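You operate a simulated robot arm through the tools that you are given. There is no shell and no other tool. Be economical: measure what you need, move in short steps, check, and stop when the job is done.

You are at the controls of a simulated two-armed robot. One attempt, no reset.

TASK
Bend the thin tube to 45 degrees on the blue hand bender.
Fine: clamp first; hold the bender while you clamp, bend and unclamp; leave the lever back and the clamp loose.

Only the result counts: the job must be done as asked and must still hold three seconds after the hand-in. Knocking over, shifting, dropping, spilling or breaking anything else fails it.

THE ROBOT
Two 7-joint arms with two-finger parallel grippers on one trunk, on a base that drives. Base frame: it is fixed to the floor where the robot stands at the start and does not move with it; the origin is under the middle of the robot, x ahead of it, y to its left, z up. Units: mm, rad, N and s.
The left shoulder is at the start at [60, 143, 926], the right one opposite. With the tool pointing down near the work surface each hand reaches from about 300 to 720 mm from the robot's upright axis, wherever it stands, measured 20 degrees to its own side. Places, roughly: clamp knob of the blue hand bender [600, 0, 900]; lever of the blue hand bender [500, 0, 900]; thin tube [600, -100, 900]. Payload 1.57 kg a hand.
The tool frame of a hand sits at the grasp point between the pads (the TCP): z along the fingers, y along the line on which they close. The tips reach 30 mm beyond it. The gripper opens to 110 mm. The fingers are 24 mm wide and 12 mm thick; the gripper's body (48 by 112 mm) begins 78 mm behind the TCP.
Orientation is that of the tool frame in the base frame, as [roll, pitch, yaw] about the fixed x, y, z axes, in that order (R = Rz(yaw) Ry(pitch) Rx(roll)). With the fingers straight down and closing along the base's y, the tool's x points along the base's -x, its y along +y and its z along -z.

THE INTERFACE
- The arms move only by the tool arm_command. It takes "left_steps", "right_steps" or both (then of equal length, played together; a hand with none holds still); each is a list of rows, each a list of 7 numbers: the shift along the tool's x, y, z in mm, then the turn, a rotation vector about the tool's x, y, z in rad, then the closure, from 0 (fully open) to 1 (shut). In form: [[dx, dy, dz, rx, ry, rz, claw], ...]. A call has 1 to 8 rows; each row shifts and turns the commanded pose from where the row before left it, along the tool's axes as they then stand. A row lasts 0.2 s, in which the tool goes at most 50 mm and 0.15 rad; a call with a longer step from one row to the next is refused whole, and so is a gripper value outside its range. A pose out of reach is approached as far as the arm can. The call stops where the force on the tool passes 40 N (or 10 N more than at its start, if that is more) or the arm is blocked; 0.2 s more then pass. Each finger travels about 45 mm/s and halts on what it meets, pressing with about 41 N; the grip force reading is that of the motor and also rises with nothing between the fingers. The clock runs only during rows and for 0.2 s after the last one: add rows that do not move to give the fingers time. It gives the time, the measured TCP pose, the force on the tool (base axes), the opening and the grip force at its end, in the units of the frame above (readings bear some noise), with the torque about the TCP (base axes, N m) and any sound that the robot's microphone picked up.
- Cameras (640 x 400 px; columns grow to the right, rows downward): "scene" is now at [49.3, -14.4, 1538.4]; the picture's right is [-0.15, -0.99, 0.00], its down [-0.73, 0.11, -0.68] and it looks along [0.67, -0.10, -0.73] (base axes); focal length 289 px, centre (320, 200). "left" rides on the left gripper at [70, -16, -141] in its tool frame; the picture's right is [0.23, 0.97, 0.00], its down [-0.86, 0.20, -0.48] and it looks along [-0.47, 0.11, 0.88] (tool axes); focal length 222 px, centre (320, 200). "right" rides on the right gripper at [70, 16, -141] in its tool frame; the picture's right is [-0.23, 0.97, 0.00], its down [-0.86, -0.20, -0.48] and it looks along [-0.47, -0.11, 0.88] (tool axes); focal length 222 px, centre (320, 200). There is no depth. A picture from a camera that has moved, and an enlarged one, comes with that camera's place and axes in the base frame and with its lens.
- camera(camera): a new picture of that camera. The clock stands still meanwhile.
- move_column(by): slides the trunk up (or, below 0, down) by that many mm; the arms and the scene camera ride with it, the base frame stays. It gives what a move gives, with no picture.
- steer(legs): drives the robot by 1 to 6 legs, each [ahead, left, turn to the left] in mm, mm and rad, along the robot's own axes; the way and the turn of a leg run together, so that a leg with both is an arc; at most 1500 mm and 3.142 rad a leg. The arms and the cameras ride along, it lands a little off, and it stops where it bumps. It gives what a move gives.
- turn_head(pan, tilt): turns the head with the scene camera to pan (to the left, within 1.501 rad either way) and tilt (down, from -0.506 to 1.204), counted from straight ahead of the robot. It gives what a move gives.
- zoom(camera, box): a new picture of the part [left, top, right, bottom] of that camera's present view, enlarged. The clock stands still meanwhile.
- hand_in(): hands the job in; it is judged then, once.

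Work in short steps. Places have to be worked out from the pictures, the camera data and where the tool is seen: move nearer, look again, correct. Check each grasp and each placing, and mend what went wrong. You have 120 turns and 100 pictures in all, those below and enlarged ones among them. Open the grippers and draw the arms clear of the work before you hand the job in, unless the task says otherwise; then end with one line.

The tools are called after "Call:" as name(argument=value, ...) on one line, values as JSON. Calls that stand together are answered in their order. arm_command: Moves the arms, as the interface text tells. Its arguments: {"type":"object","properties":{"left_steps":{"type":"array"},"right_steps":{"type":"array"}},"required":[]} The other tools are called the same way: move_column (by) slides the trunk up or down; steer (legs) drives the base; turn_head (pan, tilt) turns the head that bears the scene camera; camera (camera) takes a picture; zoom (camera, box) takes an enlarged picture of a part of a camera's view; hand_in () hands the job in.

At the start:

```text
t: 0.0
left_eef_pos: [579.2, 269.7, 999.3]
left_tool_rot: [3.141, 0.0, 3.141]
left_wrist_force: [0.2, 0.5, 0.4]
left_ft_torque: [-0.02, 0.0, -0.03]
left_opening: 110.1
left_gripper_force: 0.1
right_eef_pos: [498.4, -213.9, 1000.0]
right_tool_rot: [3.14, -0.001, 3.141]
right_wrist_force: [0.3, 0.5, 0.0]
right_ft_torque: [-0.01, 0.03, -0.02]
right_opening: 110.0
right_gripper_force: 0.0
trunk travel left (down, up): [-525.0, 65.0]
robot x, y, heading: [2.8, -2.4, 0.0]
head pan, tilt: [-0.15, 0.826]
```

scene: 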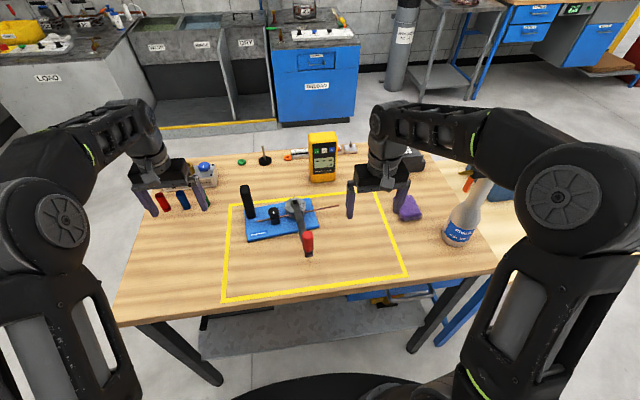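
right: 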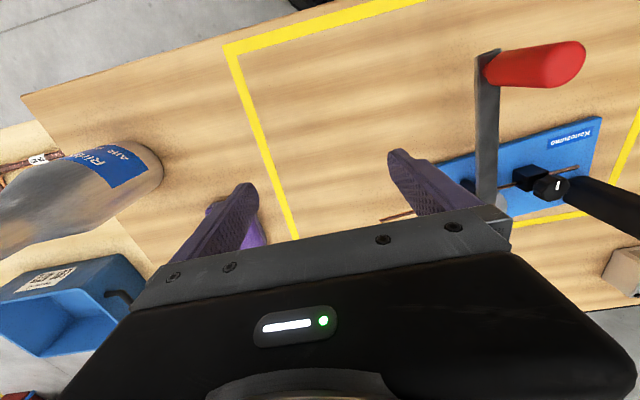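
left: 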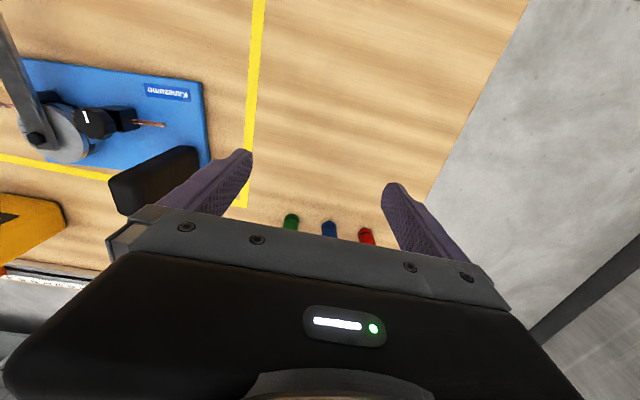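

I start with an enlarged look at the bender to learn its parts.

Call:
zoom(camera="scene", box=[220, 170, 350, 265])

Call:
zoom(camera="right", box=[370, 20, 640, 240])

Call:
zoom(camera="left", box=[0, 10, 270, 230])

```text
4.21 times, centred on (285, 218) of scene
camera zoom: at [49.3, -14.4, 1538.4], right [-0.15, -0.99, 0.0], down [-0.73, 0.11, -0.68], along [0.67, -0.1, -0.73], focal length 1217 px, centre (467, 126)
```

zoom: 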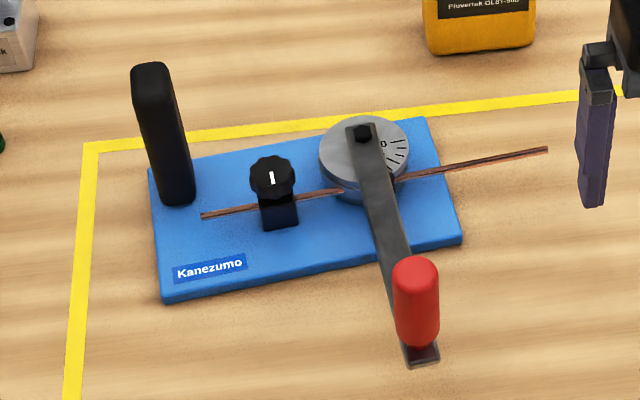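

```text
1.82 times, centred on (505, 130) of right
camera zoom: at [428.0, -198.7, 1141.5], right [0.23, 0.97, 0.0], down [0.86, -0.2, 0.48], along [0.47, -0.11, -0.88], focal length 404 px, centre (-16, 327)
```

zoom: 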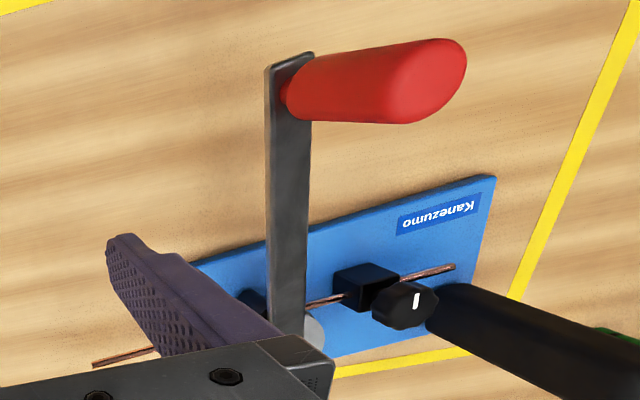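

```text
1.82 times, centred on (135, 120) of left
camera zoom: at [509.9, 253.6, 1140.8], right [-0.23, 0.97, 0.0], down [0.86, 0.2, 0.48], along [0.47, 0.11, -0.88], focal length 404 px, centre (656, 346)
```

zoom: 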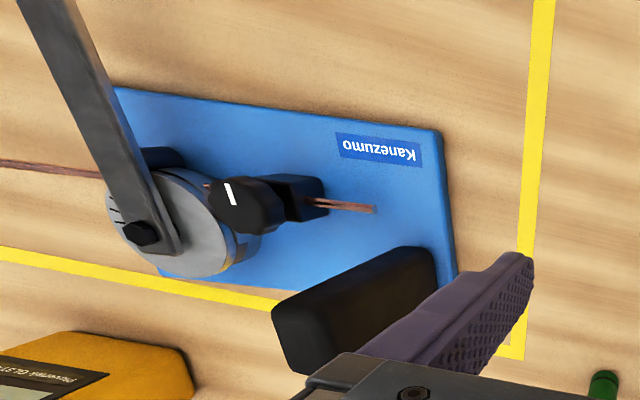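

Estimates so far: pivot ≈[637,-29,900], red grip ≈[453,-45,900–985], knob top ≈[604,36,904], hold post ≈[640,108,862–975]. I check what stands around the left hand before turning it.

Call:
zoom(camera="scene", box=[110, 140, 270, 260])

```text
3.33 times, centred on (190, 200) of scene
camera zoom: at [49.3, -14.4, 1538.4], right [-0.15, -0.99, 0.0], down [-0.73, 0.11, -0.68], along [0.67, -0.1, -0.73], focal length 964 px, centre (753, 200)
```

zoom: 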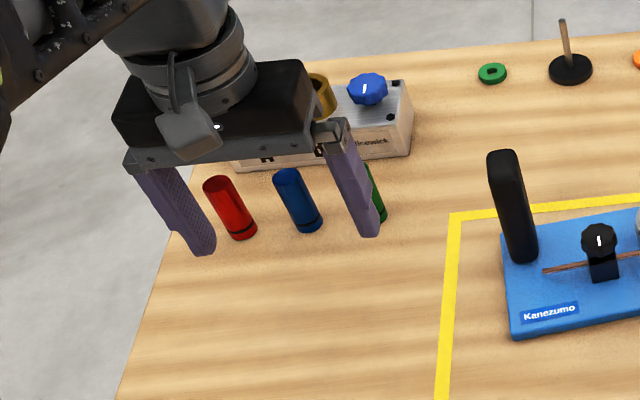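

The left side holds only low vials and a valve block; I turn the left hand about the vertical (and raise it a little) so that it will close along x on the post.

Call:
arm_command(left_steps=[[0, 0, -8, 0, 0, 0.1475, 0], [0, 0, -8, 0, 0, 0.1475, 0], [0, 0, -8, 0, 0, 0.1475, 0], [0, 0, -8, 0, 0, 0.1475, 0], [0, 0, -8, 0, 0, 0.1475, 0], [0, 0, -8, 0, 0, 0.1475, 0], [0, 0, -8, 0, 0, 0.1475, 0], [0, 0, -8, 0, 0, 0.1475, 0]])

```text
t: 1.8
left_eef_pos: [579.6, 267.8, 1064.8]
left_tool_rot: [3.139, 0.0, 1.958]
left_wrist_force: [0.2, -0.4, -0.1]
left_ft_torque: [0.02, 0.02, 0.0]
left_opening: 109.9
left_gripper_force: 0.0
right_eef_pos: [498.8, -217.2, 999.6]
right_tool_rot: [3.139, 0.0, 3.142]
right_wrist_force: [-0.2, -0.4, 0.3]
right_ft_torque: [0.03, 0.03, 0.01]
right_opening: 110.0
right_gripper_force: 0.0
trunk travel left (down, up): [-525.0, 65.0]
robot x, y, heading: [1.5, 4.9, -0.001]
head pan, tilt: [-0.15, 0.826]
```

The turn works. I finish the yaw and tilt the fingers 45° toward the post.

Call:
arm_command(left_steps=[[0, 0, 0, 0, 0, 0.1475, 0], [0, 0, 0, 0, 0, 0.1475, 0], [0, 0, 0, 0, -0.13, 0, 0], [0, 0, 0, 0, -0.13, 0, 0], [0, 0, 0, 0, -0.13, 0, 0], [0, 0, 0, 0, -0.13, 0, 0], [0, 0, 0, 0, -0.13, 0, 0], [0, 0, 0, 0, -0.13, 0, 0]])

Call:
camera(camera="left")

Call:
camera(camera="scene")

```text
t: 3.6
left_eef_pos: [578.5, 269.5, 1063.5]
left_tool_rot: [3.122, 0.389, 1.665]
left_wrist_force: [0.4, 0.7, -0.5]
left_ft_torque: [-0.01, -0.01, -0.02]
left_opening: 109.8
left_gripper_force: 0.0
left hand out of reach, approached as far as the arm can: row 3, 5, 7, 8
right_eef_pos: [497.7, -214.2, 1000.8]
right_tool_rot: [-3.141, 0.0, 3.141]
right_wrist_force: [0.0, -0.4, 0.4]
right_ft_torque: [-0.03, -0.03, -0.03]
right_opening: 109.9
right_gripper_force: 0.0
trunk travel left (down, up): [-525.0, 65.0]
robot x, y, heading: [0.9, 2.0, -0.004]
head pan, tilt: [-0.15, 0.826]
```

```text
92 pictures are left
camera left: at [549.5, 385.9, 1167.0], right [0.95, 0.31, -0.07], down [0.25, -0.59, 0.77], along [0.2, -0.75, -0.63], focal length 222 px, centre (320, 200)
```

left: 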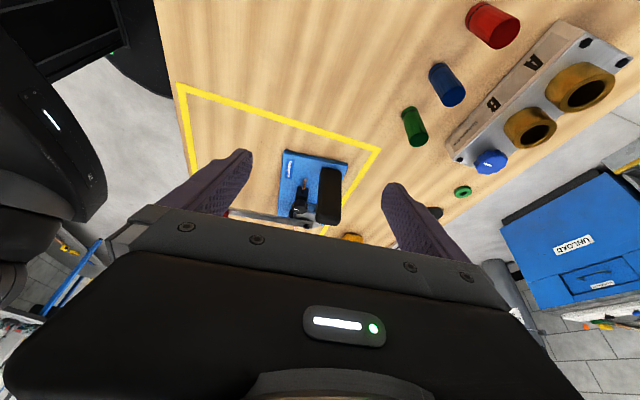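

```text
91 pictures are left
camera scene: at [49.3, -13.8, 1538.4], right [-0.15, -0.99, 0.0], down [-0.73, 0.11, -0.68], along [0.67, -0.1, -0.73], focal length 289 px, centre (320, 200)
```

scene: 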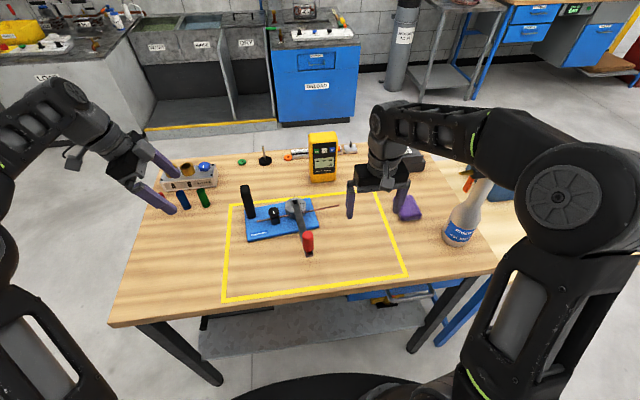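

The tilt reached only about 0.4 rad this far out; moving toward the post should free it. I go halfway and see.

Call:
arm_command(left_steps=[[-11, 13, 20, 0, 0, 0, 0], [-11, 13, 20, 0, 0, 0, 0], [-11, 13, 20, 0, 0, 0, 0], [0, 0, 0, 0, 0, 0, 0]])

```text
t: 4.6
left_eef_pos: [625.3, 219.7, 1021.8]
left_tool_rot: [3.122, 0.39, 1.666]
left_wrist_force: [0.8, 0.3, -0.6]
left_ft_torque: [0.02, 0.01, 0.01]
left_opening: 109.7
left_gripper_force: 0.1
right_eef_pos: [497.5, -215.2, 1000.3]
right_tool_rot: [-3.141, 0.0, -3.141]
right_wrist_force: [0.1, -0.3, 1.1]
right_ft_torque: [-0.02, -0.04, -0.02]
right_opening: 110.0
right_gripper_force: 0.1
trunk travel left (down, up): [-525.0, 65.0]
robot x, y, heading: [-1.1, -5.0, -0.002]
head pan, tilt: [-0.15, 0.826]
```

The commanded pose follows the measured one. I try the rest of the tilt here.

Call:
arm_command(left_steps=[[0, 0, 0, 0, -0.13, 0, 0], [0, 0, 0, 0, -0.13, 0, 0], [0, 0, 0, 0, -0.13, 0, 0], [0, 0, 0, 0, 0, 0, 0]])

Call:
camera(camera="left")

```text
t: 5.6
left_eef_pos: [622.8, 219.8, 1022.4]
left_tool_rot: [3.116, 0.78, 1.653]
left_wrist_force: [0.3, -0.4, 0.3]
left_ft_torque: [0.01, 0.02, 0.0]
left_opening: 110.1
left_gripper_force: 0.1
right_eef_pos: [498.1, -215.5, 1000.4]
right_tool_rot: [-3.141, 0.0, -3.141]
right_wrist_force: [0.5, 0.6, -0.5]
right_ft_torque: [-0.01, -0.03, 0.02]
right_opening: 109.9
right_gripper_force: 0.1
trunk travel left (down, up): [-525.0, 65.0]
robot x, y, heading: [4.0, -1.1, -0.001]
head pan, tilt: [-0.15, 0.826]
```

```text
90 pictures are left
camera left: at [592.5, 366.9, 1072.6], right [0.96, 0.26, -0.14], down [0.21, -0.25, 0.95], along [0.21, -0.93, -0.29], focal length 222 px, centre (320, 200)
```

left: 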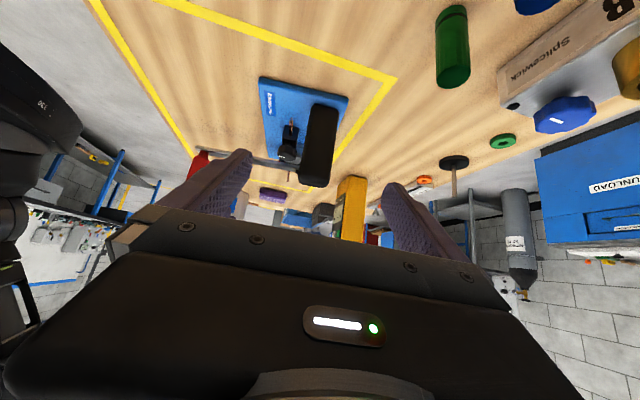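

Full tilt reached and the post lies ahead of the fingers (≈[640,108], top ≈967). I move in along the tool axis around the post.

Call:
arm_command(left_steps=[[-6, 1, 20, 0, 0, 0, 0], [-6, 1, 20, 0, 0, 0, 0], [-6, 1, 20, 0, 0, 0, 0], [-5, 1, 20, 0, 0, 0, 0], [0, 0, 20, 0, 0, 0, 0]])

Call:
camera(camera="left")

Call:
zoom(camera="scene", box=[180, 140, 340, 260])

```text
t: 6.8
left_eef_pos: [637.4, 135.3, 966.9]
left_tool_rot: [3.116, 0.778, 1.651]
left_wrist_force: [-0.1, 0.1, -0.3]
left_ft_torque: [0.03, 0.0, 0.04]
left_opening: 109.7
left_gripper_force: 0.1
right_eef_pos: [497.9, -215.5, 1000.5]
right_tool_rot: [3.141, -0.001, -3.141]
right_wrist_force: [-0.5, -0.5, -0.1]
right_ft_torque: [-0.01, 0.02, 0.01]
right_opening: 109.8
right_gripper_force: 0.1
trunk travel left (down, up): [-525.0, 65.0]
robot x, y, heading: [0.5, 0.8, -0.0]
head pan, tilt: [-0.15, 0.826]
```

```text
89 pictures are left
camera left: at [606.0, 281.6, 1018.1], right [0.96, 0.26, -0.14], down [0.21, -0.25, 0.94], along [0.21, -0.93, -0.3], focal length 222 px, centre (320, 200)
```

left: 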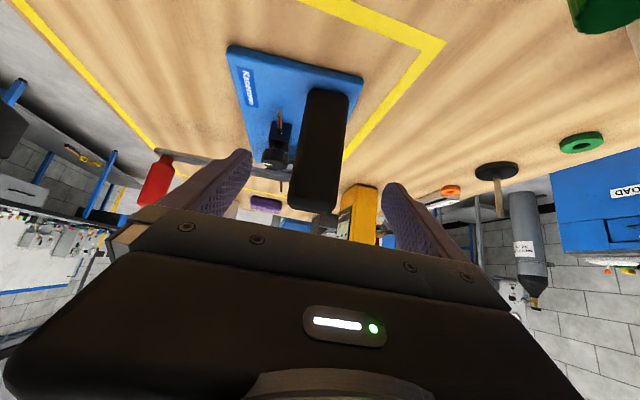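

```text
3.33 times, centred on (260, 200) of scene
camera zoom: at [49.6, -14.5, 1538.4], right [-0.15, -0.99, 0.0], down [-0.73, 0.11, -0.68], along [0.67, -0.1, -0.73], focal length 964 px, centre (520, 200)
```

zoom: 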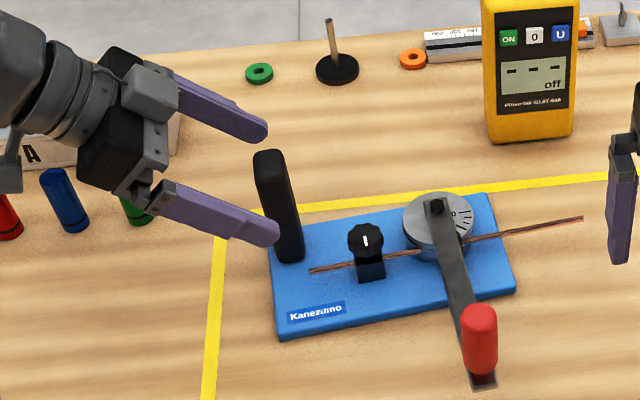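

The post top computes to ≈[641,~105,965], between the fingers. I go the last 37 mm in.

Call:
arm_command(left_steps=[[-1, 0, 18, 0, 0, 0, 0], [-1, 0, 19, 0, 0, 0, 0], [0, 0, 0, 0, 0, 0, 0.25], [0, 0, 0, 0, 0, 0, 0.25]])

Call:
zoom(camera="left", box=[180, 20, 460, 240])

Call:
zoom(camera="scene", box=[200, 160, 320, 250])

```text
t: 7.8
left_eef_pos: [641.1, 106.9, 941.7]
left_tool_rot: [3.117, 0.778, 1.656]
left_wrist_force: [-0.4, -0.5, -0.5]
left_ft_torque: [0.01, 0.0, -0.01]
left_opening: 82.7
left_gripper_force: 0.0
right_eef_pos: [498.1, -214.2, 999.4]
right_tool_rot: [-3.141, 0.0, -3.141]
right_wrist_force: [-0.6, 0.7, 0.6]
right_ft_torque: [-0.01, 0.01, -0.01]
right_opening: 110.1
right_gripper_force: 0.0
trunk travel left (down, up): [-525.0, 65.0]
robot x, y, heading: [3.0, 0.5, -0.002]
head pan, tilt: [-0.15, 0.826]
```

```text
1.82 times, centred on (320, 130) of left
camera zoom: at [609.4, 254.2, 992.6], right [0.96, 0.26, -0.14], down [0.21, -0.25, 0.94], along [0.21, -0.93, -0.3], focal length 404 px, centre (320, 327)
```

zoom: 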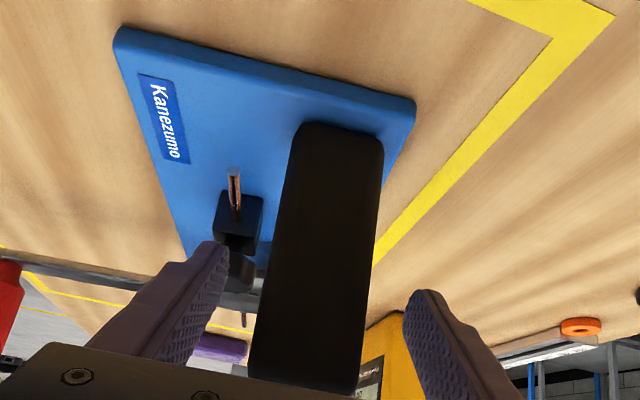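

```text
4.44 times, centred on (260, 205) of scene
camera zoom: at [49.4, -14.4, 1538.4], right [-0.15, -0.99, 0.0], down [-0.73, 0.11, -0.68], along [0.67, -0.1, -0.73], focal length 1285 px, centre (587, 178)
```

zoom: 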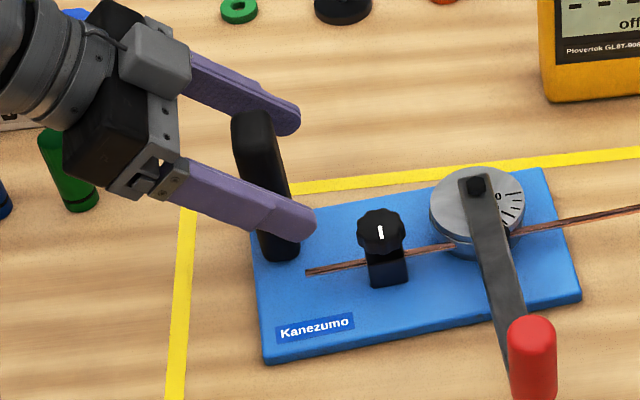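

The post is centred between the fingers. I close.

Call:
arm_command(left_steps=[[0, 0, 0, 0, 0, 0, 0.45], [0, 0, 0, 0, 0, 0, 0.6], [0, 0, 0, 0, 0, 0, 0.8], [0, 0, 0, 0, 0, 0, 1], [0, 0, 0, 0, 0, 0, 1]])

Call:
zoom(camera="left", box=[180, 20, 460, 240])

Call:
zoom(camera="scene", box=[200, 160, 320, 250])

```text
t: 9.0
left_eef_pos: [638.8, 108.1, 941.9]
left_tool_rot: [3.12, 0.78, 1.655]
left_wrist_force: [-5.5, 0.0, 2.0]
left_ft_torque: [0.07, 1.46, -0.56]
left_opening: 40.7
left_gripper_force: 30.0
right_eef_pos: [498.3, -215.8, 999.8]
right_tool_rot: [3.141, 0.0, -3.142]
right_wrist_force: [-0.2, -0.3, 0.4]
right_ft_torque: [-0.02, -0.02, -0.01]
right_opening: 110.0
right_gripper_force: 0.1
trunk travel left (down, up): [-525.0, 65.0]
robot x, y, heading: [0.5, -0.7, 0.005]
head pan, tilt: [-0.15, 0.826]
```

```text
1.82 times, centred on (320, 130) of left
camera zoom: at [608.5, 254.1, 992.8], right [0.96, 0.26, -0.14], down [0.21, -0.25, 0.94], along [0.21, -0.93, -0.3], focal length 404 px, centre (320, 327)
```

zoom: 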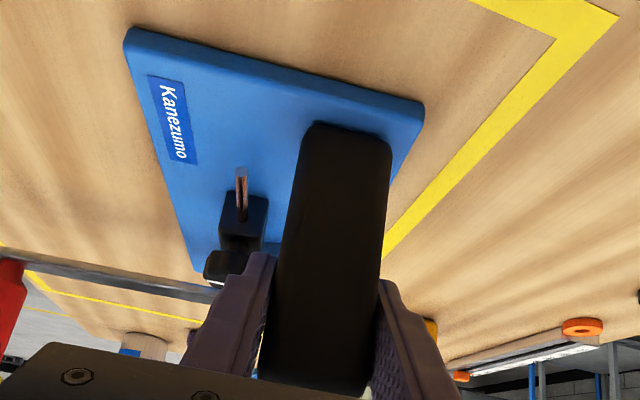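

```text
4.44 times, centred on (260, 205) of scene
camera zoom: at [48.7, -14.4, 1538.4], right [-0.15, -0.99, 0.0], down [-0.73, 0.11, -0.68], along [0.67, -0.1, -0.73], focal length 1285 px, centre (587, 178)
```

zoom: 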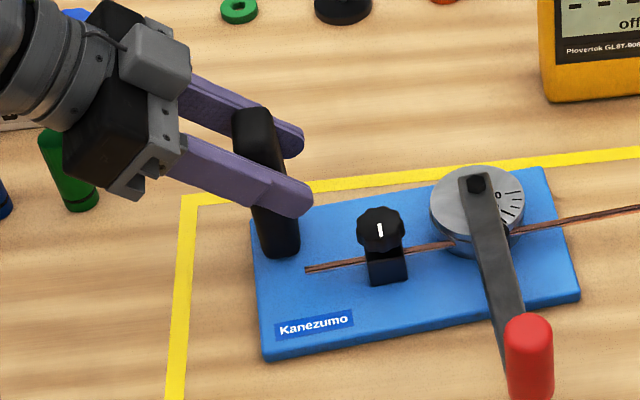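

The bender is held (opening ~40, force up, no noticeable shift). Now I bring the right hand over the knob, half closed.

Call:
arm_command(right_steps=[[-17.6, 41, 0, 0, 0, 0, 0.5], [-17.6, 41, 0, 0, 0, 0, 0.6], [-17.6, 41, 0, 0, 0, 0, 0.6], [-17.6, 41, 0, 0, 0, 0, 0.6], [-17.6, 41, 0, 0, 0, 0, 0.6], [-17.6, 41, 0, 0, 0, 0, 0.6]])

Call:
camera(camera="right")

Call:
zoom(camera="scene", box=[200, 160, 320, 250])

```text
t: 10.4
left_eef_pos: [639.5, 107.5, 942.9]
left_tool_rot: [3.116, 0.778, 1.652]
left_wrist_force: [-5.7, 3.3, 6.5]
left_ft_torque: [-1.18, 1.73, -0.69]
left_opening: 40.1
left_gripper_force: 41.1
right_eef_pos: [598.8, 21.6, 1000.3]
right_tool_rot: [-3.139, 0.002, -3.141]
right_wrist_force: [-0.4, -0.6, 0.3]
right_ft_torque: [0.0, -0.02, -0.04]
right_opening: 43.9
right_gripper_force: 0.1
right hand out of reach, approached as far as the arm can: row 6
trunk travel left (down, up): [-525.0, 65.0]
robot x, y, heading: [0.8, 0.3, 0.001]
head pan, tilt: [-0.15, 0.826]
```

```text
83 pictures are left
camera right: at [528.5, 37.4, 1142.2], right [0.23, 0.97, 0.0], down [0.85, -0.2, 0.48], along [0.47, -0.11, -0.88], focal length 222 px, centre (320, 200)
```

right: 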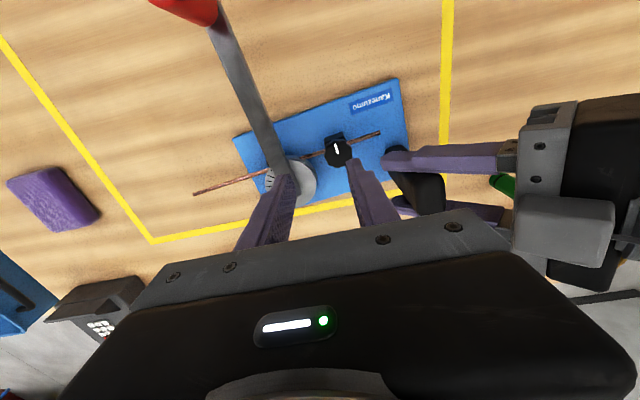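

```text
4.44 times, centred on (260, 205) of scene
camera zoom: at [47.9, -14.4, 1538.5], right [-0.15, -0.99, 0.0], down [-0.73, 0.11, -0.68], along [0.67, -0.1, -0.73], focal length 1285 px, centre (587, 178)
```

zoom: 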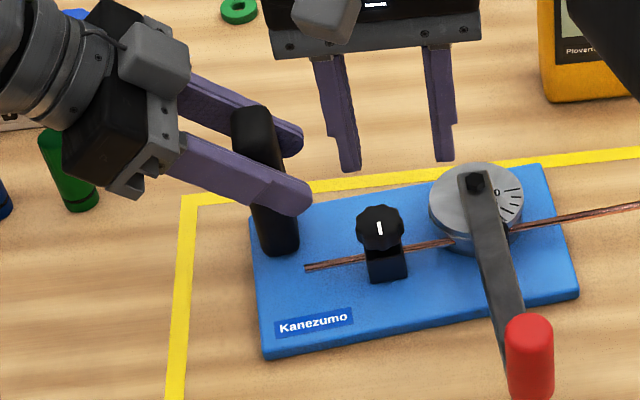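

The right hand hit its reach limit at y≈22 at this height; lower should be easier since the wrist nears shoulder height. Knob estimate ≈[601,38]; I descend a little toward it.

Call:
arm_command(right_steps=[[0, 0, 20, 0, 0, 0, 0.6], [-1, 8, 20, 0, 0, 0, 0.6], [-1, 8, 0, 0, 0, 0, 0.6], [0, 0, 0, 0, 0, 0, 0.6]])

Call:
zoom(camera="right", box=[200, 60, 480, 240])

```text
t: 11.4
left_eef_pos: [640.5, 107.2, 941.8]
left_tool_rot: [3.116, 0.778, 1.652]
left_wrist_force: [-3.8, 1.4, 10.8]
left_ft_torque: [-0.11, 2.09, -0.6]
left_opening: 39.9
left_gripper_force: 40.8
right_eef_pos: [601.3, 37.1, 961.7]
right_tool_rot: [-3.142, -0.001, 3.141]
right_wrist_force: [-0.2, 0.1, -0.4]
right_ft_torque: [0.01, -0.01, 0.0]
right_opening: 43.9
right_gripper_force: 0.1
trunk travel left (down, up): [-525.0, 65.0]
robot x, y, heading: [-0.1, 0.9, 0.001]
head pan, tilt: [-0.15, 0.826]
```

```text
2.22 times, centred on (340, 150) of right
camera zoom: at [530.5, 53.5, 1102.1], right [0.23, 0.97, 0.0], down [0.85, -0.2, 0.48], along [0.47, -0.11, -0.88], focal length 494 px, centre (276, 311)
```

zoom: 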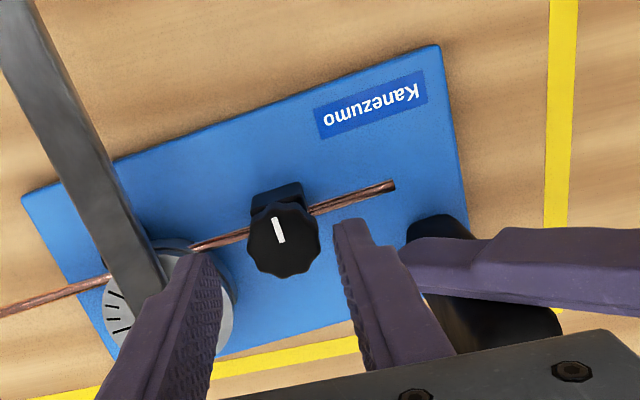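

The hand reaches over the knob: knob top ≈[601,39,904], ~30 mm across. I pre-rotate counter-clockwise by 0.75 rad so there is room to turn clockwise, and descend a bit.

Call:
arm_command(right_steps=[[0, 2, 0, 0, 0, -0.15, 0.6], [0, 0, 0, 0, 0, -0.15, 0.6], [0, 0, 5, 0, 0, -0.15, 0.6], [0, 0, 5, 0, 0, -0.15, 0.6], [0, 0, 10, 0, 0, -0.15, 0.6], [0, 0, 0, 0, 0, 0, 0.6]])

Call:
zoom(camera="right", box=[200, 60, 480, 240])

Call:
zoom(camera="scene", box=[200, 160, 320, 250])

```text
t: 12.8
left_eef_pos: [639.5, 107.6, 943.0]
left_tool_rot: [3.115, 0.777, 1.653]
left_wrist_force: [-2.0, 0.9, 12.6]
left_ft_torque: [-0.12, 2.1, -0.64]
left_opening: 40.0
left_gripper_force: 40.7
right_eef_pos: [601.1, 38.8, 940.2]
right_tool_rot: [3.14, 0.001, -2.388]
right_wrist_force: [0.3, -0.1, -0.5]
right_ft_torque: [-0.02, 0.01, 0.05]
right_opening: 43.9
right_gripper_force: 0.1
trunk travel left (down, up): [-525.0, 65.0]
robot x, y, heading: [0.3, -4.1, -0.002]
head pan, tilt: [-0.15, 0.826]
```

```text
2.22 times, centred on (340, 150) of right
camera zoom: at [538.2, 3.2, 1082.2], right [-0.5, 0.87, 0.0], down [0.76, 0.44, 0.48], along [0.42, 0.24, -0.88], focal length 494 px, centre (276, 311)
```

zoom: 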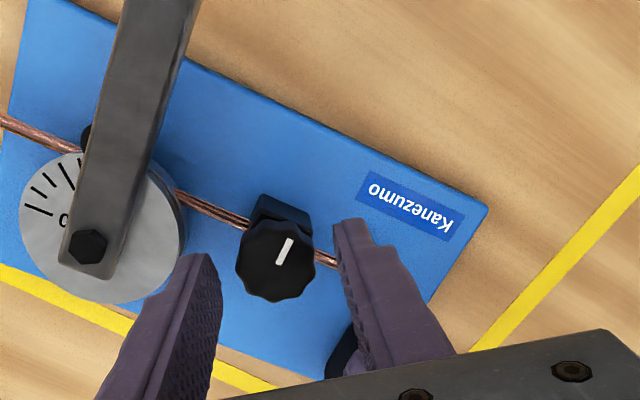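

```text
4.44 times, centred on (260, 205) of scene
camera zoom: at [48.2, -14.3, 1538.5], right [-0.15, -0.99, 0.0], down [-0.73, 0.11, -0.68], along [0.67, -0.1, -0.73], focal length 1285 px, centre (587, 178)
```

zoom: 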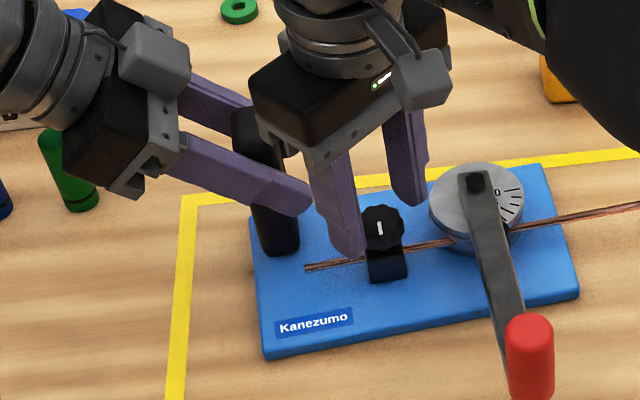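

Knob centre reads ≈[603,40]; the hand is 2 mm off. I correct, lower to z≈918 (tips near 888) and look.

Call:
arm_command(right_steps=[[-2, -0.6, 8, 0, 0, 0, 0.6], [0, 0, 8, 0, 0, 0, 0.6], [0, 0, 6, 0, 0, 0, 0.6], [0, 0, 0, 0, 0, 0, 0.6]])

Call:
zoom(camera="right", box=[230, 80, 430, 220])

Call:
zoom(camera="scene", box=[240, 180, 300, 230])

Call:
zoom(camera="left", box=[180, 20, 380, 180])

```text
t: 13.8
left_eef_pos: [639.5, 108.1, 942.1]
left_tool_rot: [3.115, 0.778, 1.653]
left_wrist_force: [-1.0, 1.5, 12.6]
left_ft_torque: [-0.17, 2.06, -0.55]
left_opening: 40.0
left_gripper_force: 40.8
right_eef_pos: [603.2, 39.8, 918.0]
right_tool_rot: [3.142, 0.001, -2.394]
right_wrist_force: [0.0, 0.1, -0.6]
right_ft_torque: [0.0, -0.03, -0.01]
right_opening: 44.0
right_gripper_force: 0.1
trunk travel left (down, up): [-525.0, 65.0]
robot x, y, heading: [3.2, 0.2, -0.001]
head pan, tilt: [-0.15, 0.826]
```

```text
2.86 times, centred on (330, 150) of right
camera zoom: at [540.1, 4.3, 1060.0], right [-0.5, 0.87, 0.0], down [0.76, 0.44, 0.48], along [0.42, 0.24, -0.88], focal length 635 px, centre (291, 343)
```

zoom: 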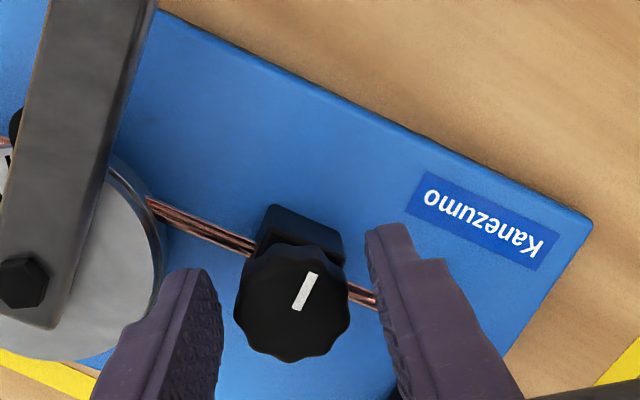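

```text
8.00 times, centred on (270, 205) of scene
camera zoom: at [48.2, -14.3, 1538.4], right [-0.15, -0.99, 0.0], down [-0.73, 0.11, -0.68], along [0.67, -0.1, -0.73], focal length 2313 px, centre (720, 160)
```

zoom: 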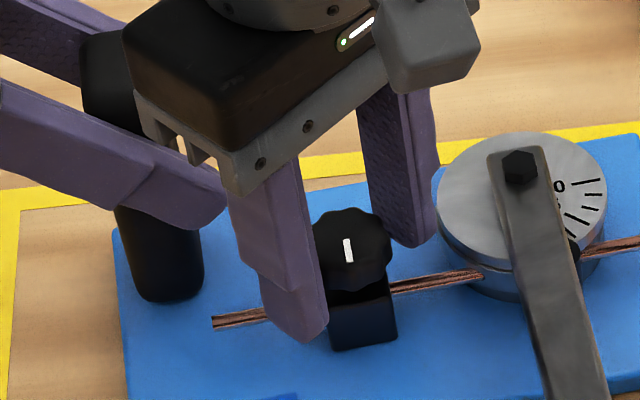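

```text
2.50 times, centred on (280, 100) of left
camera zoom: at [608.7, 254.3, 993.5], right [0.96, 0.26, -0.14], down [0.21, -0.25, 0.94], along [0.21, -0.93, -0.3], focal length 555 px, centre (420, 450)
```

zoom: 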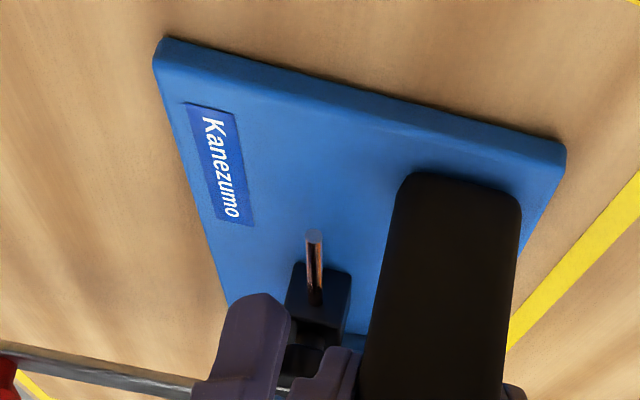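

The tips are about level with or 2 mm below the clamp block's top (≈888), so I raise 4 mm and close on the knob.

Call:
arm_command(right_steps=[[0, 0, -4, 0, 0, 0, 0.6], [0, 0, 0, 0, 0, 0, 0.75], [0, 0, 0, 0, 0, 0, 1], [0, 0, 0, 0, 0, 0, 1], [0, 0, 0, 0, 0, 0, 1]])

Call:
zoom(camera="right", box=[230, 80, 430, 220])

```text
t: 15.0
left_eef_pos: [639.5, 107.6, 942.0]
left_tool_rot: [3.117, 0.779, 1.653]
left_wrist_force: [2.0, 0.5, 14.1]
left_ft_torque: [-0.12, 2.06, -0.57]
left_opening: 40.2
left_gripper_force: 41.1
right_eef_pos: [602.8, 40.2, 921.2]
right_tool_rot: [3.141, -0.001, -2.391]
right_wrist_force: [-3.5, 1.4, 0.5]
right_ft_torque: [-0.17, 0.04, 0.02]
right_opening: 30.7
right_gripper_force: 39.7
trunk travel left (down, up): [-525.0, 65.0]
robot x, y, heading: [-2.4, 2.3, 0.001]
head pan, tilt: [-0.15, 0.826]
```

```text
2.86 times, centred on (330, 150) of right
camera zoom: at [540.0, 4.3, 1063.9], right [-0.5, 0.87, 0.0], down [0.76, 0.44, 0.48], along [0.42, 0.24, -0.88], focal length 635 px, centre (291, 343)
```

zoom: 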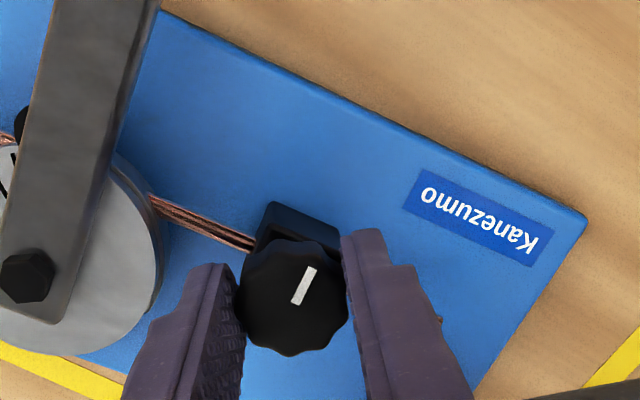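

Knob gripped (30.7 mm). Turn clockwise 0.75 rad and watch torque and sound.

Call:
arm_command(right_steps=[[0, 0, 0, 0, 0, 0.13, 1], [0, 0, 0, 0, 0, 0.13, 1], [0, 0, 0, 0, 0, 0.13, 1], [0, 0, 0, 0, 0, 0.13, 1], [0, 0, 0, 0, 0, 0.13, 1], [0, 0, 0, 0, 0, 0.13, 1]])

Call:
zoom(camera="right", box=[230, 80, 430, 220])

```text
t: 16.4
left_eef_pos: [640.9, 107.4, 942.9]
left_tool_rot: [3.117, 0.781, 1.653]
left_wrist_force: [0.6, 0.7, 14.8]
left_ft_torque: [-0.06, 1.96, -0.37]
left_opening: 40.0
left_gripper_force: 41.1
right_eef_pos: [602.6, 39.8, 922.8]
right_tool_rot: [3.141, 0.002, 3.108]
right_wrist_force: [-1.8, 4.5, 0.4]
right_ft_torque: [0.25, 0.1, 0.01]
right_opening: 30.4
right_gripper_force: 39.3
trunk travel left (down, up): [-525.0, 65.0]
robot x, y, heading: [1.4, -0.3, 0.003]
head pan, tilt: [-0.15, 0.826]
```

```text
2.86 times, centred on (330, 150) of right
camera zoom: at [532.7, 58.9, 1063.9], right [0.26, 0.97, 0.0], down [0.85, -0.23, 0.48], along [0.46, -0.12, -0.88], focal length 635 px, centre (291, 343)
```

zoom: 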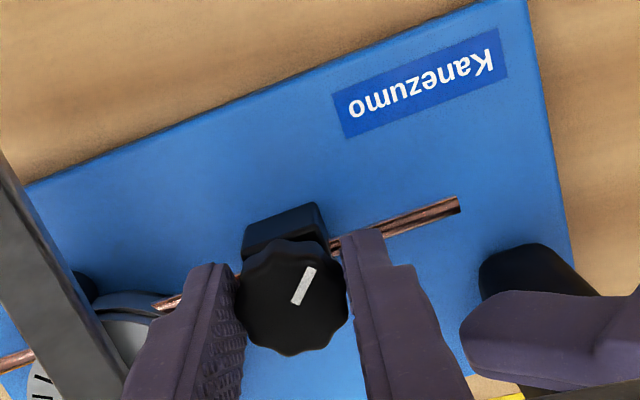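

The knob turned with the hand, no resistance yet. Continue clockwise.

Call:
arm_command(right_steps=[[0, 0, 0, 0, 0, 0.13, 1], [0, 0, 0, 0, 0, 0.13, 1], [0, 0, 0, 0, 0, 0.13, 1], [0, 0, 0, 0, 0, 0.13, 1], [0, 0, 0, 0, 0, 0.13, 1], [0, 0, 0, 0, 0, 0.13, 1]])

Call:
zoom(camera="right", box=[230, 80, 430, 220])

```text
t: 17.8
left_eef_pos: [639.4, 108.2, 942.6]
left_tool_rot: [3.119, 0.781, 1.652]
left_wrist_force: [-0.8, -0.8, 18.7]
left_ft_torque: [0.45, 1.91, -0.54]
left_opening: 40.2
left_gripper_force: 41.3
right_eef_pos: [601.8, 39.9, 920.8]
right_tool_rot: [3.139, 0.0, 2.329]
right_wrist_force: [2.6, 8.9, -0.3]
right_ft_torque: [0.82, 0.3, 0.03]
right_opening: 30.3
right_gripper_force: 39.9
trunk travel left (down, up): [-525.0, 65.0]
robot x, y, heading: [2.8, 3.2, 0.002]
head pan, tilt: [-0.15, 0.826]
```

```text
2.86 times, centred on (330, 150) of right
camera zoom: at [565.8, 102.4, 1064.0], right [0.86, 0.5, 0.0], down [0.44, -0.76, 0.48], along [0.24, -0.41, -0.88], focal length 635 px, centre (291, 343)
```

zoom: 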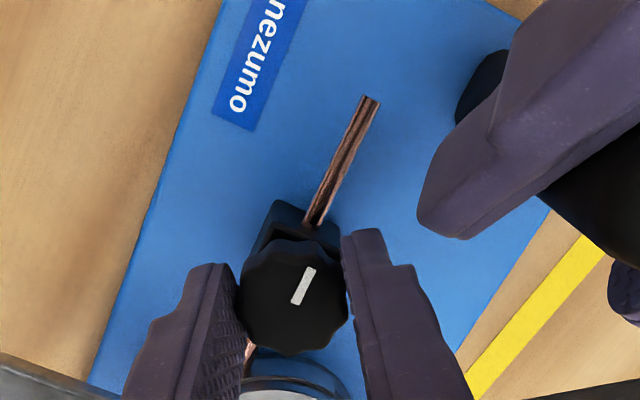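

Still free after ~1.56 rad; a 9 N sideways force shows slight off-centre. I continue clockwise while yielding 1 mm toward +y.

Call:
arm_command(right_steps=[[0.5, 0.5, 0, 0, 0, 0.13, 1], [0, 0, 0, 0, 0, 0.13, 1], [0, 0, 0, 0, 0, 0.13, 1], [0, 0, 0, 0, 0, 0.13, 1]])

Call:
zoom(camera="scene", box=[220, 160, 320, 235])

```text
t: 18.8
left_eef_pos: [639.3, 107.8, 942.1]
left_tool_rot: [3.117, 0.781, 1.652]
left_wrist_force: [-2.6, -2.1, 18.7]
left_ft_torque: [0.31, 2.16, -0.7]
left_opening: 39.8
left_gripper_force: 41.6
right_eef_pos: [602.9, 39.9, 922.9]
right_tool_rot: [3.142, -0.001, 1.809]
right_wrist_force: [6.3, 8.6, 0.7]
right_ft_torque: [1.18, 0.07, 0.02]
right_opening: 30.4
right_gripper_force: 39.7
trunk travel left (down, up): [-525.0, 65.0]
robot x, y, heading: [-0.9, 0.1, -0.002]
head pan, tilt: [-0.15, 0.826]
```

```text
5.33 times, centred on (270, 198) of scene
camera zoom: at [48.7, -13.9, 1538.4], right [-0.15, -0.99, 0.0], down [-0.73, 0.11, -0.68], along [0.67, -0.1, -0.73], focal length 1542 px, centre (587, 213)
```

zoom: 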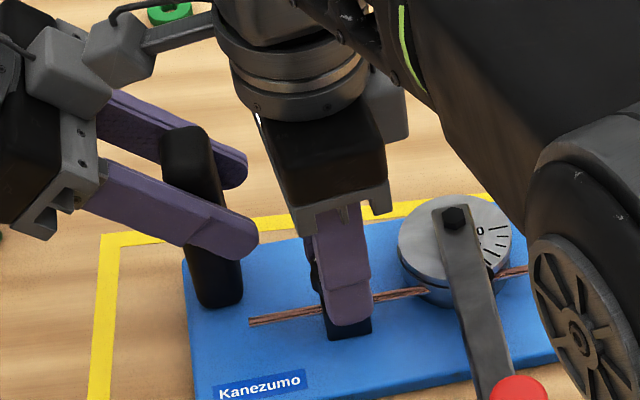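

2.08 rad so far, free running. Continue another ~0.8 rad.

Call:
arm_command(right_steps=[[0, -0.5, 0, 0, 0, 0.13, 1], [0, -0.5, 0, 0, 0, 0.13, 1], [0, 0, 0, 0, 0, 0.13, 1], [0, 0, 0, 0, 0, 0.13, 1], [0, 0, 0, 0, 0, 0.13, 1], [0, 0, 0, 0, 0, 0.13, 1]])

Call:
zoom(camera="right", box=[230, 80, 430, 220])

Call:
camera(camera="scene")

```text
t: 20.2
left_eef_pos: [639.7, 106.9, 942.2]
left_tool_rot: [3.117, 0.78, 1.653]
left_wrist_force: [-7.3, -6.3, 20.8]
left_ft_torque: [0.45, 2.26, -0.99]
left_opening: 40.1
left_gripper_force: 41.2
right_eef_pos: [603.0, 39.3, 921.8]
right_tool_rot: [3.14, 0.001, 1.028]
right_wrist_force: [14.5, 9.5, -0.1]
right_ft_torque: [0.56, -0.29, 0.01]
right_opening: 30.7
right_gripper_force: 39.4
trunk travel left (down, up): [-525.0, 65.0]
robot x, y, heading: [-1.3, 2.9, -0.003]
head pan, tilt: [-0.15, 0.826]
```

```text
2.86 times, centred on (330, 150) of right
camera zoom: at [652.1, 91.6, 1064.0], right [0.72, -0.7, 0.0], down [-0.61, -0.63, 0.48], along [-0.33, -0.34, -0.88], focal length 635 px, centre (291, 343)
```

zoom: 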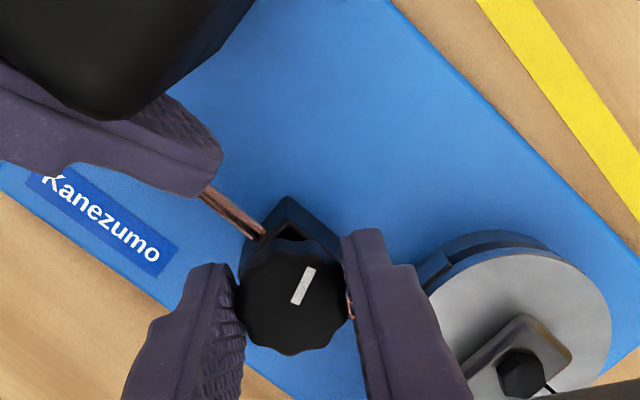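

```text
70 pictures are left
camera scene: at [49.3, -14.2, 1538.4], right [-0.15, -0.99, 0.0], down [-0.73, 0.11, -0.68], along [0.67, -0.1, -0.73], focal length 289 px, centre (320, 200)
```

scene: 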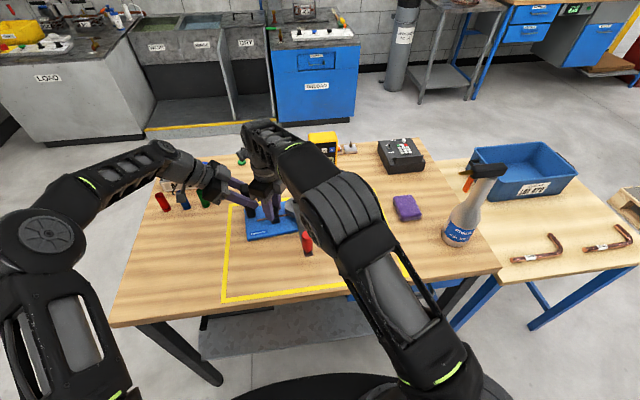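

2.86 rad and still free; side force ~17 N shows drift off the axis, so I shift 2 mm back while continuing clockwise.

Call:
arm_command(right_steps=[[1.6, 0.8, 0, 0, 0, 0.05, 1], [0, 0, 0, 0, 0, 0.13, 1], [0, 0, 0, 0, 0, 0.13, 1], [0, 0, 0, 0, 0, 0.13, 1], [0, 0, 0, 0, 0, 0.13, 1]])

```text
t: 21.4
left_eef_pos: [640.5, 107.1, 942.3]
left_tool_rot: [3.116, 0.779, 1.653]
left_wrist_force: [0.9, -2.9, 10.3]
left_ft_torque: [-0.97, 1.86, -0.42]
left_opening: 40.2
left_gripper_force: 41.2
right_eef_pos: [603.0, 40.2, 921.3]
right_tool_rot: [-3.141, 0.001, 0.458]
right_wrist_force: [-0.1, -1.1, -0.2]
right_ft_torque: [-0.08, -0.16, 0.55]
right_opening: 30.4
right_gripper_force: 39.7
trunk travel left (down, up): [-525.0, 65.0]
robot x, y, heading: [-3.5, -3.2, -0.001]
head pan, tilt: [-0.15, 0.826]
```

Resistance appears (0.55 N m) at 3.4 rad: the clamp is biting. A little more.

Call:
arm_command(right_steps=[[0, 0, 0, 0, 0, 0.08, 1], [0, 0, 0, 0, 0, 0.08, 1], [0, 0, 0, 0, 0, 0.08, 1]])

Call:
zoom(camera="right", box=[230, 80, 430, 220])

```text
t: 22.2
left_eef_pos: [640.6, 108.4, 942.1]
left_tool_rot: [3.115, 0.779, 1.654]
left_wrist_force: [-2.4, -1.1, 11.5]
left_ft_torque: [-0.23, 1.75, -0.47]
left_opening: 39.9
left_gripper_force: 41.3
right_eef_pos: [603.9, 39.6, 922.4]
right_tool_rot: [-3.141, 0.0, 0.219]
right_wrist_force: [2.5, -3.7, 0.9]
right_ft_torque: [-0.43, 0.09, 0.68]
right_opening: 30.2
right_gripper_force: 39.5
trunk travel left (down, up): [-525.0, 65.0]
robot x, y, heading: [-2.2, -0.2, -0.002]
head pan, tilt: [-0.15, 0.826]
```

```text
2.86 times, centred on (330, 150) of right
camera zoom: at [674.4, 39.8, 1064.1], right [-0.01, -1.0, 0.0], down [-0.88, 0.01, 0.48], along [-0.48, 0.0, -0.88], focal length 635 px, centre (291, 343)
```

zoom: 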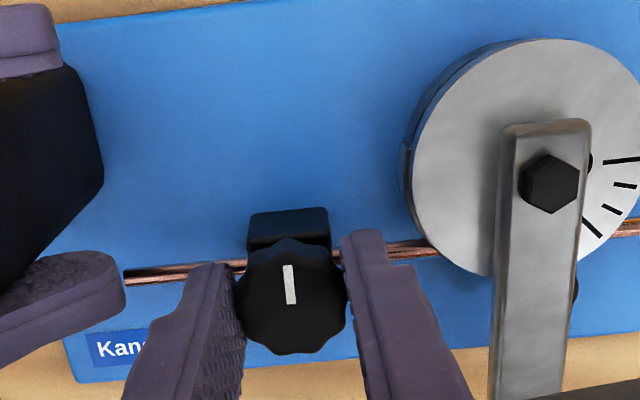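

The torque rose to 0.68 and the knob has begun to slip in the pads — the indicator stands half a turn from its start. One more small turn to confirm it is at its stop.

Call:
arm_command(right_steps=[[0, 0, 0, 0, 0, 0.08, 1], [0, 0, 0, 0, 0, 0.08, 1]])

Call:
zoom(camera="right", box=[230, 80, 430, 220])

```text
t: 22.8
left_eef_pos: [635.9, 104.4, 941.9]
left_tool_rot: [3.128, 0.782, 1.651]
left_wrist_force: [1.0, 2.6, 5.2]
left_ft_torque: [0.02, 1.7, -0.93]
left_opening: 40.0
left_gripper_force: 41.3
right_eef_pos: [597.1, 36.5, 921.1]
right_tool_rot: [-3.132, -0.023, 0.104]
right_wrist_force: [-3.5, -1.2, 3.7]
right_ft_torque: [-0.51, -0.09, 0.01]
right_opening: 30.6
right_gripper_force: 39.6
right hand out of reach, approached as far as the arm can: row 1, 2
trunk travel left (down, up): [-525.0, 65.0]
robot x, y, heading: [3.2, 1.1, 0.006]
head pan, tilt: [-0.15, 0.826]
stopped in row 2 (right hand): the force on the tool passed its limit (the readings are from after the stop); the commanded pose is now the measured one
```

```text
2.86 times, centred on (330, 150) of right
camera zoom: at [663.4, 26.4, 1064.4], right [-0.13, -0.99, -0.02], down [-0.88, 0.1, 0.46], along [-0.46, 0.07, -0.89], focal length 635 px, centre (291, 343)
```

zoom: 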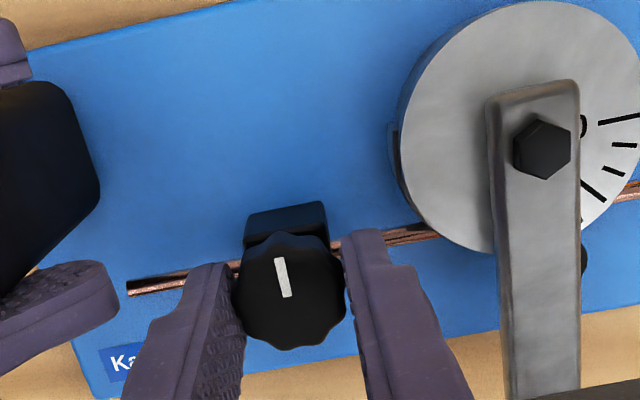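

The knob didn't turn further (line fixed relative to the board), so it is clamped tight; the wrist limit merely nudged things ~4 mm. I release the knob and lift.

Call:
arm_command(right_steps=[[0, 0, 0, 0, 0, 0, 0.62], [0, 0, 0, 0, 0, 0, 0.62], [0, 0, -20, 0, 0, -0.05, 0.62], [0, 0, -30, 0, 0, -0.15, 0.62], [0, 0, -30, 0, 0, -0.15, 0.62], [0, 0, -20, 0, 0, -0.15, 0.62], [0, 0, 0, 0, 0, -0.15, 0.62], [0, 0, 0, 0, 0, -0.15, 0.62]])

Call:
zoom(camera="scene", box=[220, 160, 340, 250])

```text
t: 24.6
left_eef_pos: [637.2, 104.2, 941.9]
left_tool_rot: [3.127, 0.782, 1.648]
left_wrist_force: [0.9, 1.9, 9.1]
left_ft_torque: [-0.27, 1.45, -0.36]
left_opening: 40.3
left_gripper_force: 40.5
right_eef_pos: [593.6, 35.2, 1022.3]
right_tool_rot: [3.131, -0.025, 0.902]
right_wrist_force: [0.0, -0.3, 0.5]
right_ft_torque: [0.02, 0.04, 0.0]
right_opening: 42.0
right_gripper_force: 0.0
trunk travel left (down, up): [-525.0, 65.0]
robot x, y, heading: [2.7, 2.9, 0.002]
head pan, tilt: [-0.15, 0.826]
```

```text
4.44 times, centred on (280, 205) of scene
camera zoom: at [49.1, -14.0, 1538.4], right [-0.15, -0.99, 0.0], down [-0.73, 0.11, -0.68], along [0.67, -0.1, -0.73], focal length 1285 px, centre (498, 178)
```

zoom: 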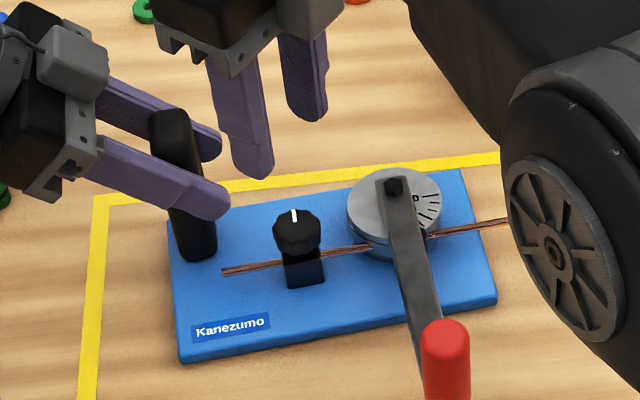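

Clamp line stands half a turn round; the bender shifted only ~4 mm. I unwind the right wrist above the work.

Call:
arm_command(right_steps=[[0, 0, -10, 0, 0, -0.15, 0.4], [0, 0, -10, 0, 0, -0.15, 0.3], [0, 0, -10, 0, 0, -0.15, 0.3], [0, 0, 0, 0, 0, -0.15, 0.3], [0, 0, 0, 0, 0, -0.15, 0.3], [0, 0, 0, 0, 0, -0.15, 0.3], [0, 0, 0, 0, 0, -0.15, 0.3], [0, 0, 0, 0, 0, -0.15, 0.3]])

```text
t: 26.4
left_eef_pos: [637.9, 103.8, 941.7]
left_tool_rot: [3.127, 0.782, 1.651]
left_wrist_force: [4.8, -0.1, 10.9]
left_ft_torque: [-0.62, 1.4, -0.18]
left_opening: 39.7
left_gripper_force: 41.1
right_eef_pos: [593.9, 34.7, 1028.1]
right_tool_rot: [3.106, -0.013, 1.753]
right_wrist_force: [1.0, -0.2, 0.5]
right_ft_torque: [0.02, 0.02, 0.0]
right_opening: 77.0
right_gripper_force: 0.0
right hand out of reach, approached as far as the arm can: row 1, 2, 3
trunk travel left (down, up): [-525.0, 65.0]
robot x, y, heading: [-0.5, -2.5, 0.005]
head pan, tilt: [-0.15, 0.826]
```

Next I move back toward the red grip, staying above it.

Call:
arm_command(right_steps=[[-11, -31, -4, 0, 0, 0, 0.3], [-11, -31, -4, 0, 0, -0.02, 0.3], [-11, -31, -4, 0, 0, 0, 0.3], [-11, -31, -4, 0, 0, 0, 0.3], [-11, -31, -4, 0, 0, 0, 0.3]])

Call:
arm_command(right_steps=[[0, 0, 0, 0, 0, -0.15, 0.3], [0, 0, 0, 0, 0, -0.15, 0.3], [0, 0, 0, 0, 0, -0.15, 0.3], [0, 0, 0, 0, 0, -0.15, 0.3], [0, 0, 0, 0, 0, -0.15, 0.3], [0, 0, 0, 0, 0, -0.15, 0.3], [0, 0, 0, 0, 0, -0.15, 0.3], [0, 0, 0, 0, 0, -0.15, 0.3]])

Call:
camera(camera="right")

```text
t: 27.6
left_eef_pos: [637.8, 104.3, 941.1]
left_tool_rot: [3.13, 0.78, 1.65]
left_wrist_force: [3.0, 0.2, 13.2]
left_ft_torque: [0.42, 1.79, 0.29]
left_opening: 39.7
left_gripper_force: 41.6
right_eef_pos: [450.1, -49.3, 1042.8]
right_tool_rot: [3.107, -0.011, 1.771]
right_wrist_force: [0.2, -0.6, -0.1]
right_ft_torque: [-0.03, -0.02, 0.01]
right_opening: 77.1
right_gripper_force: 0.1
trunk travel left (down, up): [-525.0, 65.0]
robot x, y, heading: [-0.8, 1.7, -0.003]
head pan, tilt: [-0.15, 0.826]
```

```text
t: 29.4
left_eef_pos: [636.2, 104.5, 942.2]
left_tool_rot: [3.128, 0.783, 1.65]
left_wrist_force: [3.3, 1.6, 13.1]
left_ft_torque: [0.15, 1.6, -0.2]
left_opening: 40.0
left_gripper_force: 41.0
right_eef_pos: [451.1, -49.1, 1043.1]
right_tool_rot: [3.119, 0.028, 2.973]
right_wrist_force: [-0.2, -0.3, -0.5]
right_ft_torque: [-0.02, 0.03, 0.01]
right_opening: 76.9
right_gripper_force: 0.0
trunk travel left (down, up): [-525.0, 65.0]
robot x, y, heading: [1.5, -1.9, -0.003]
head pan, tilt: [-0.15, 0.826]
```

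```text
66 pictures are left
camera right: at [380.1, -23.3, 1182.3], right [0.39, 0.92, 0.03], down [0.79, -0.35, 0.5], along [0.47, -0.17, -0.87], focal length 222 px, centre (320, 200)
```

right: 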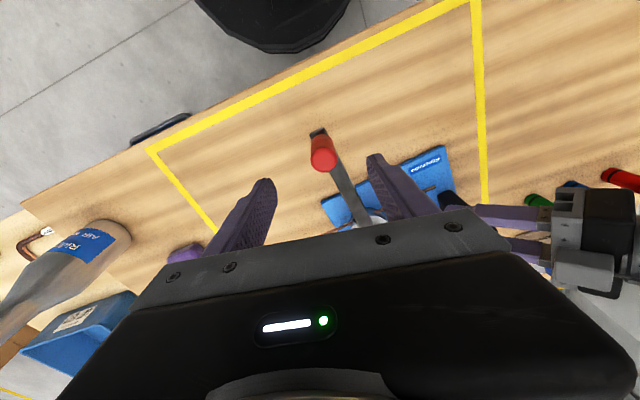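

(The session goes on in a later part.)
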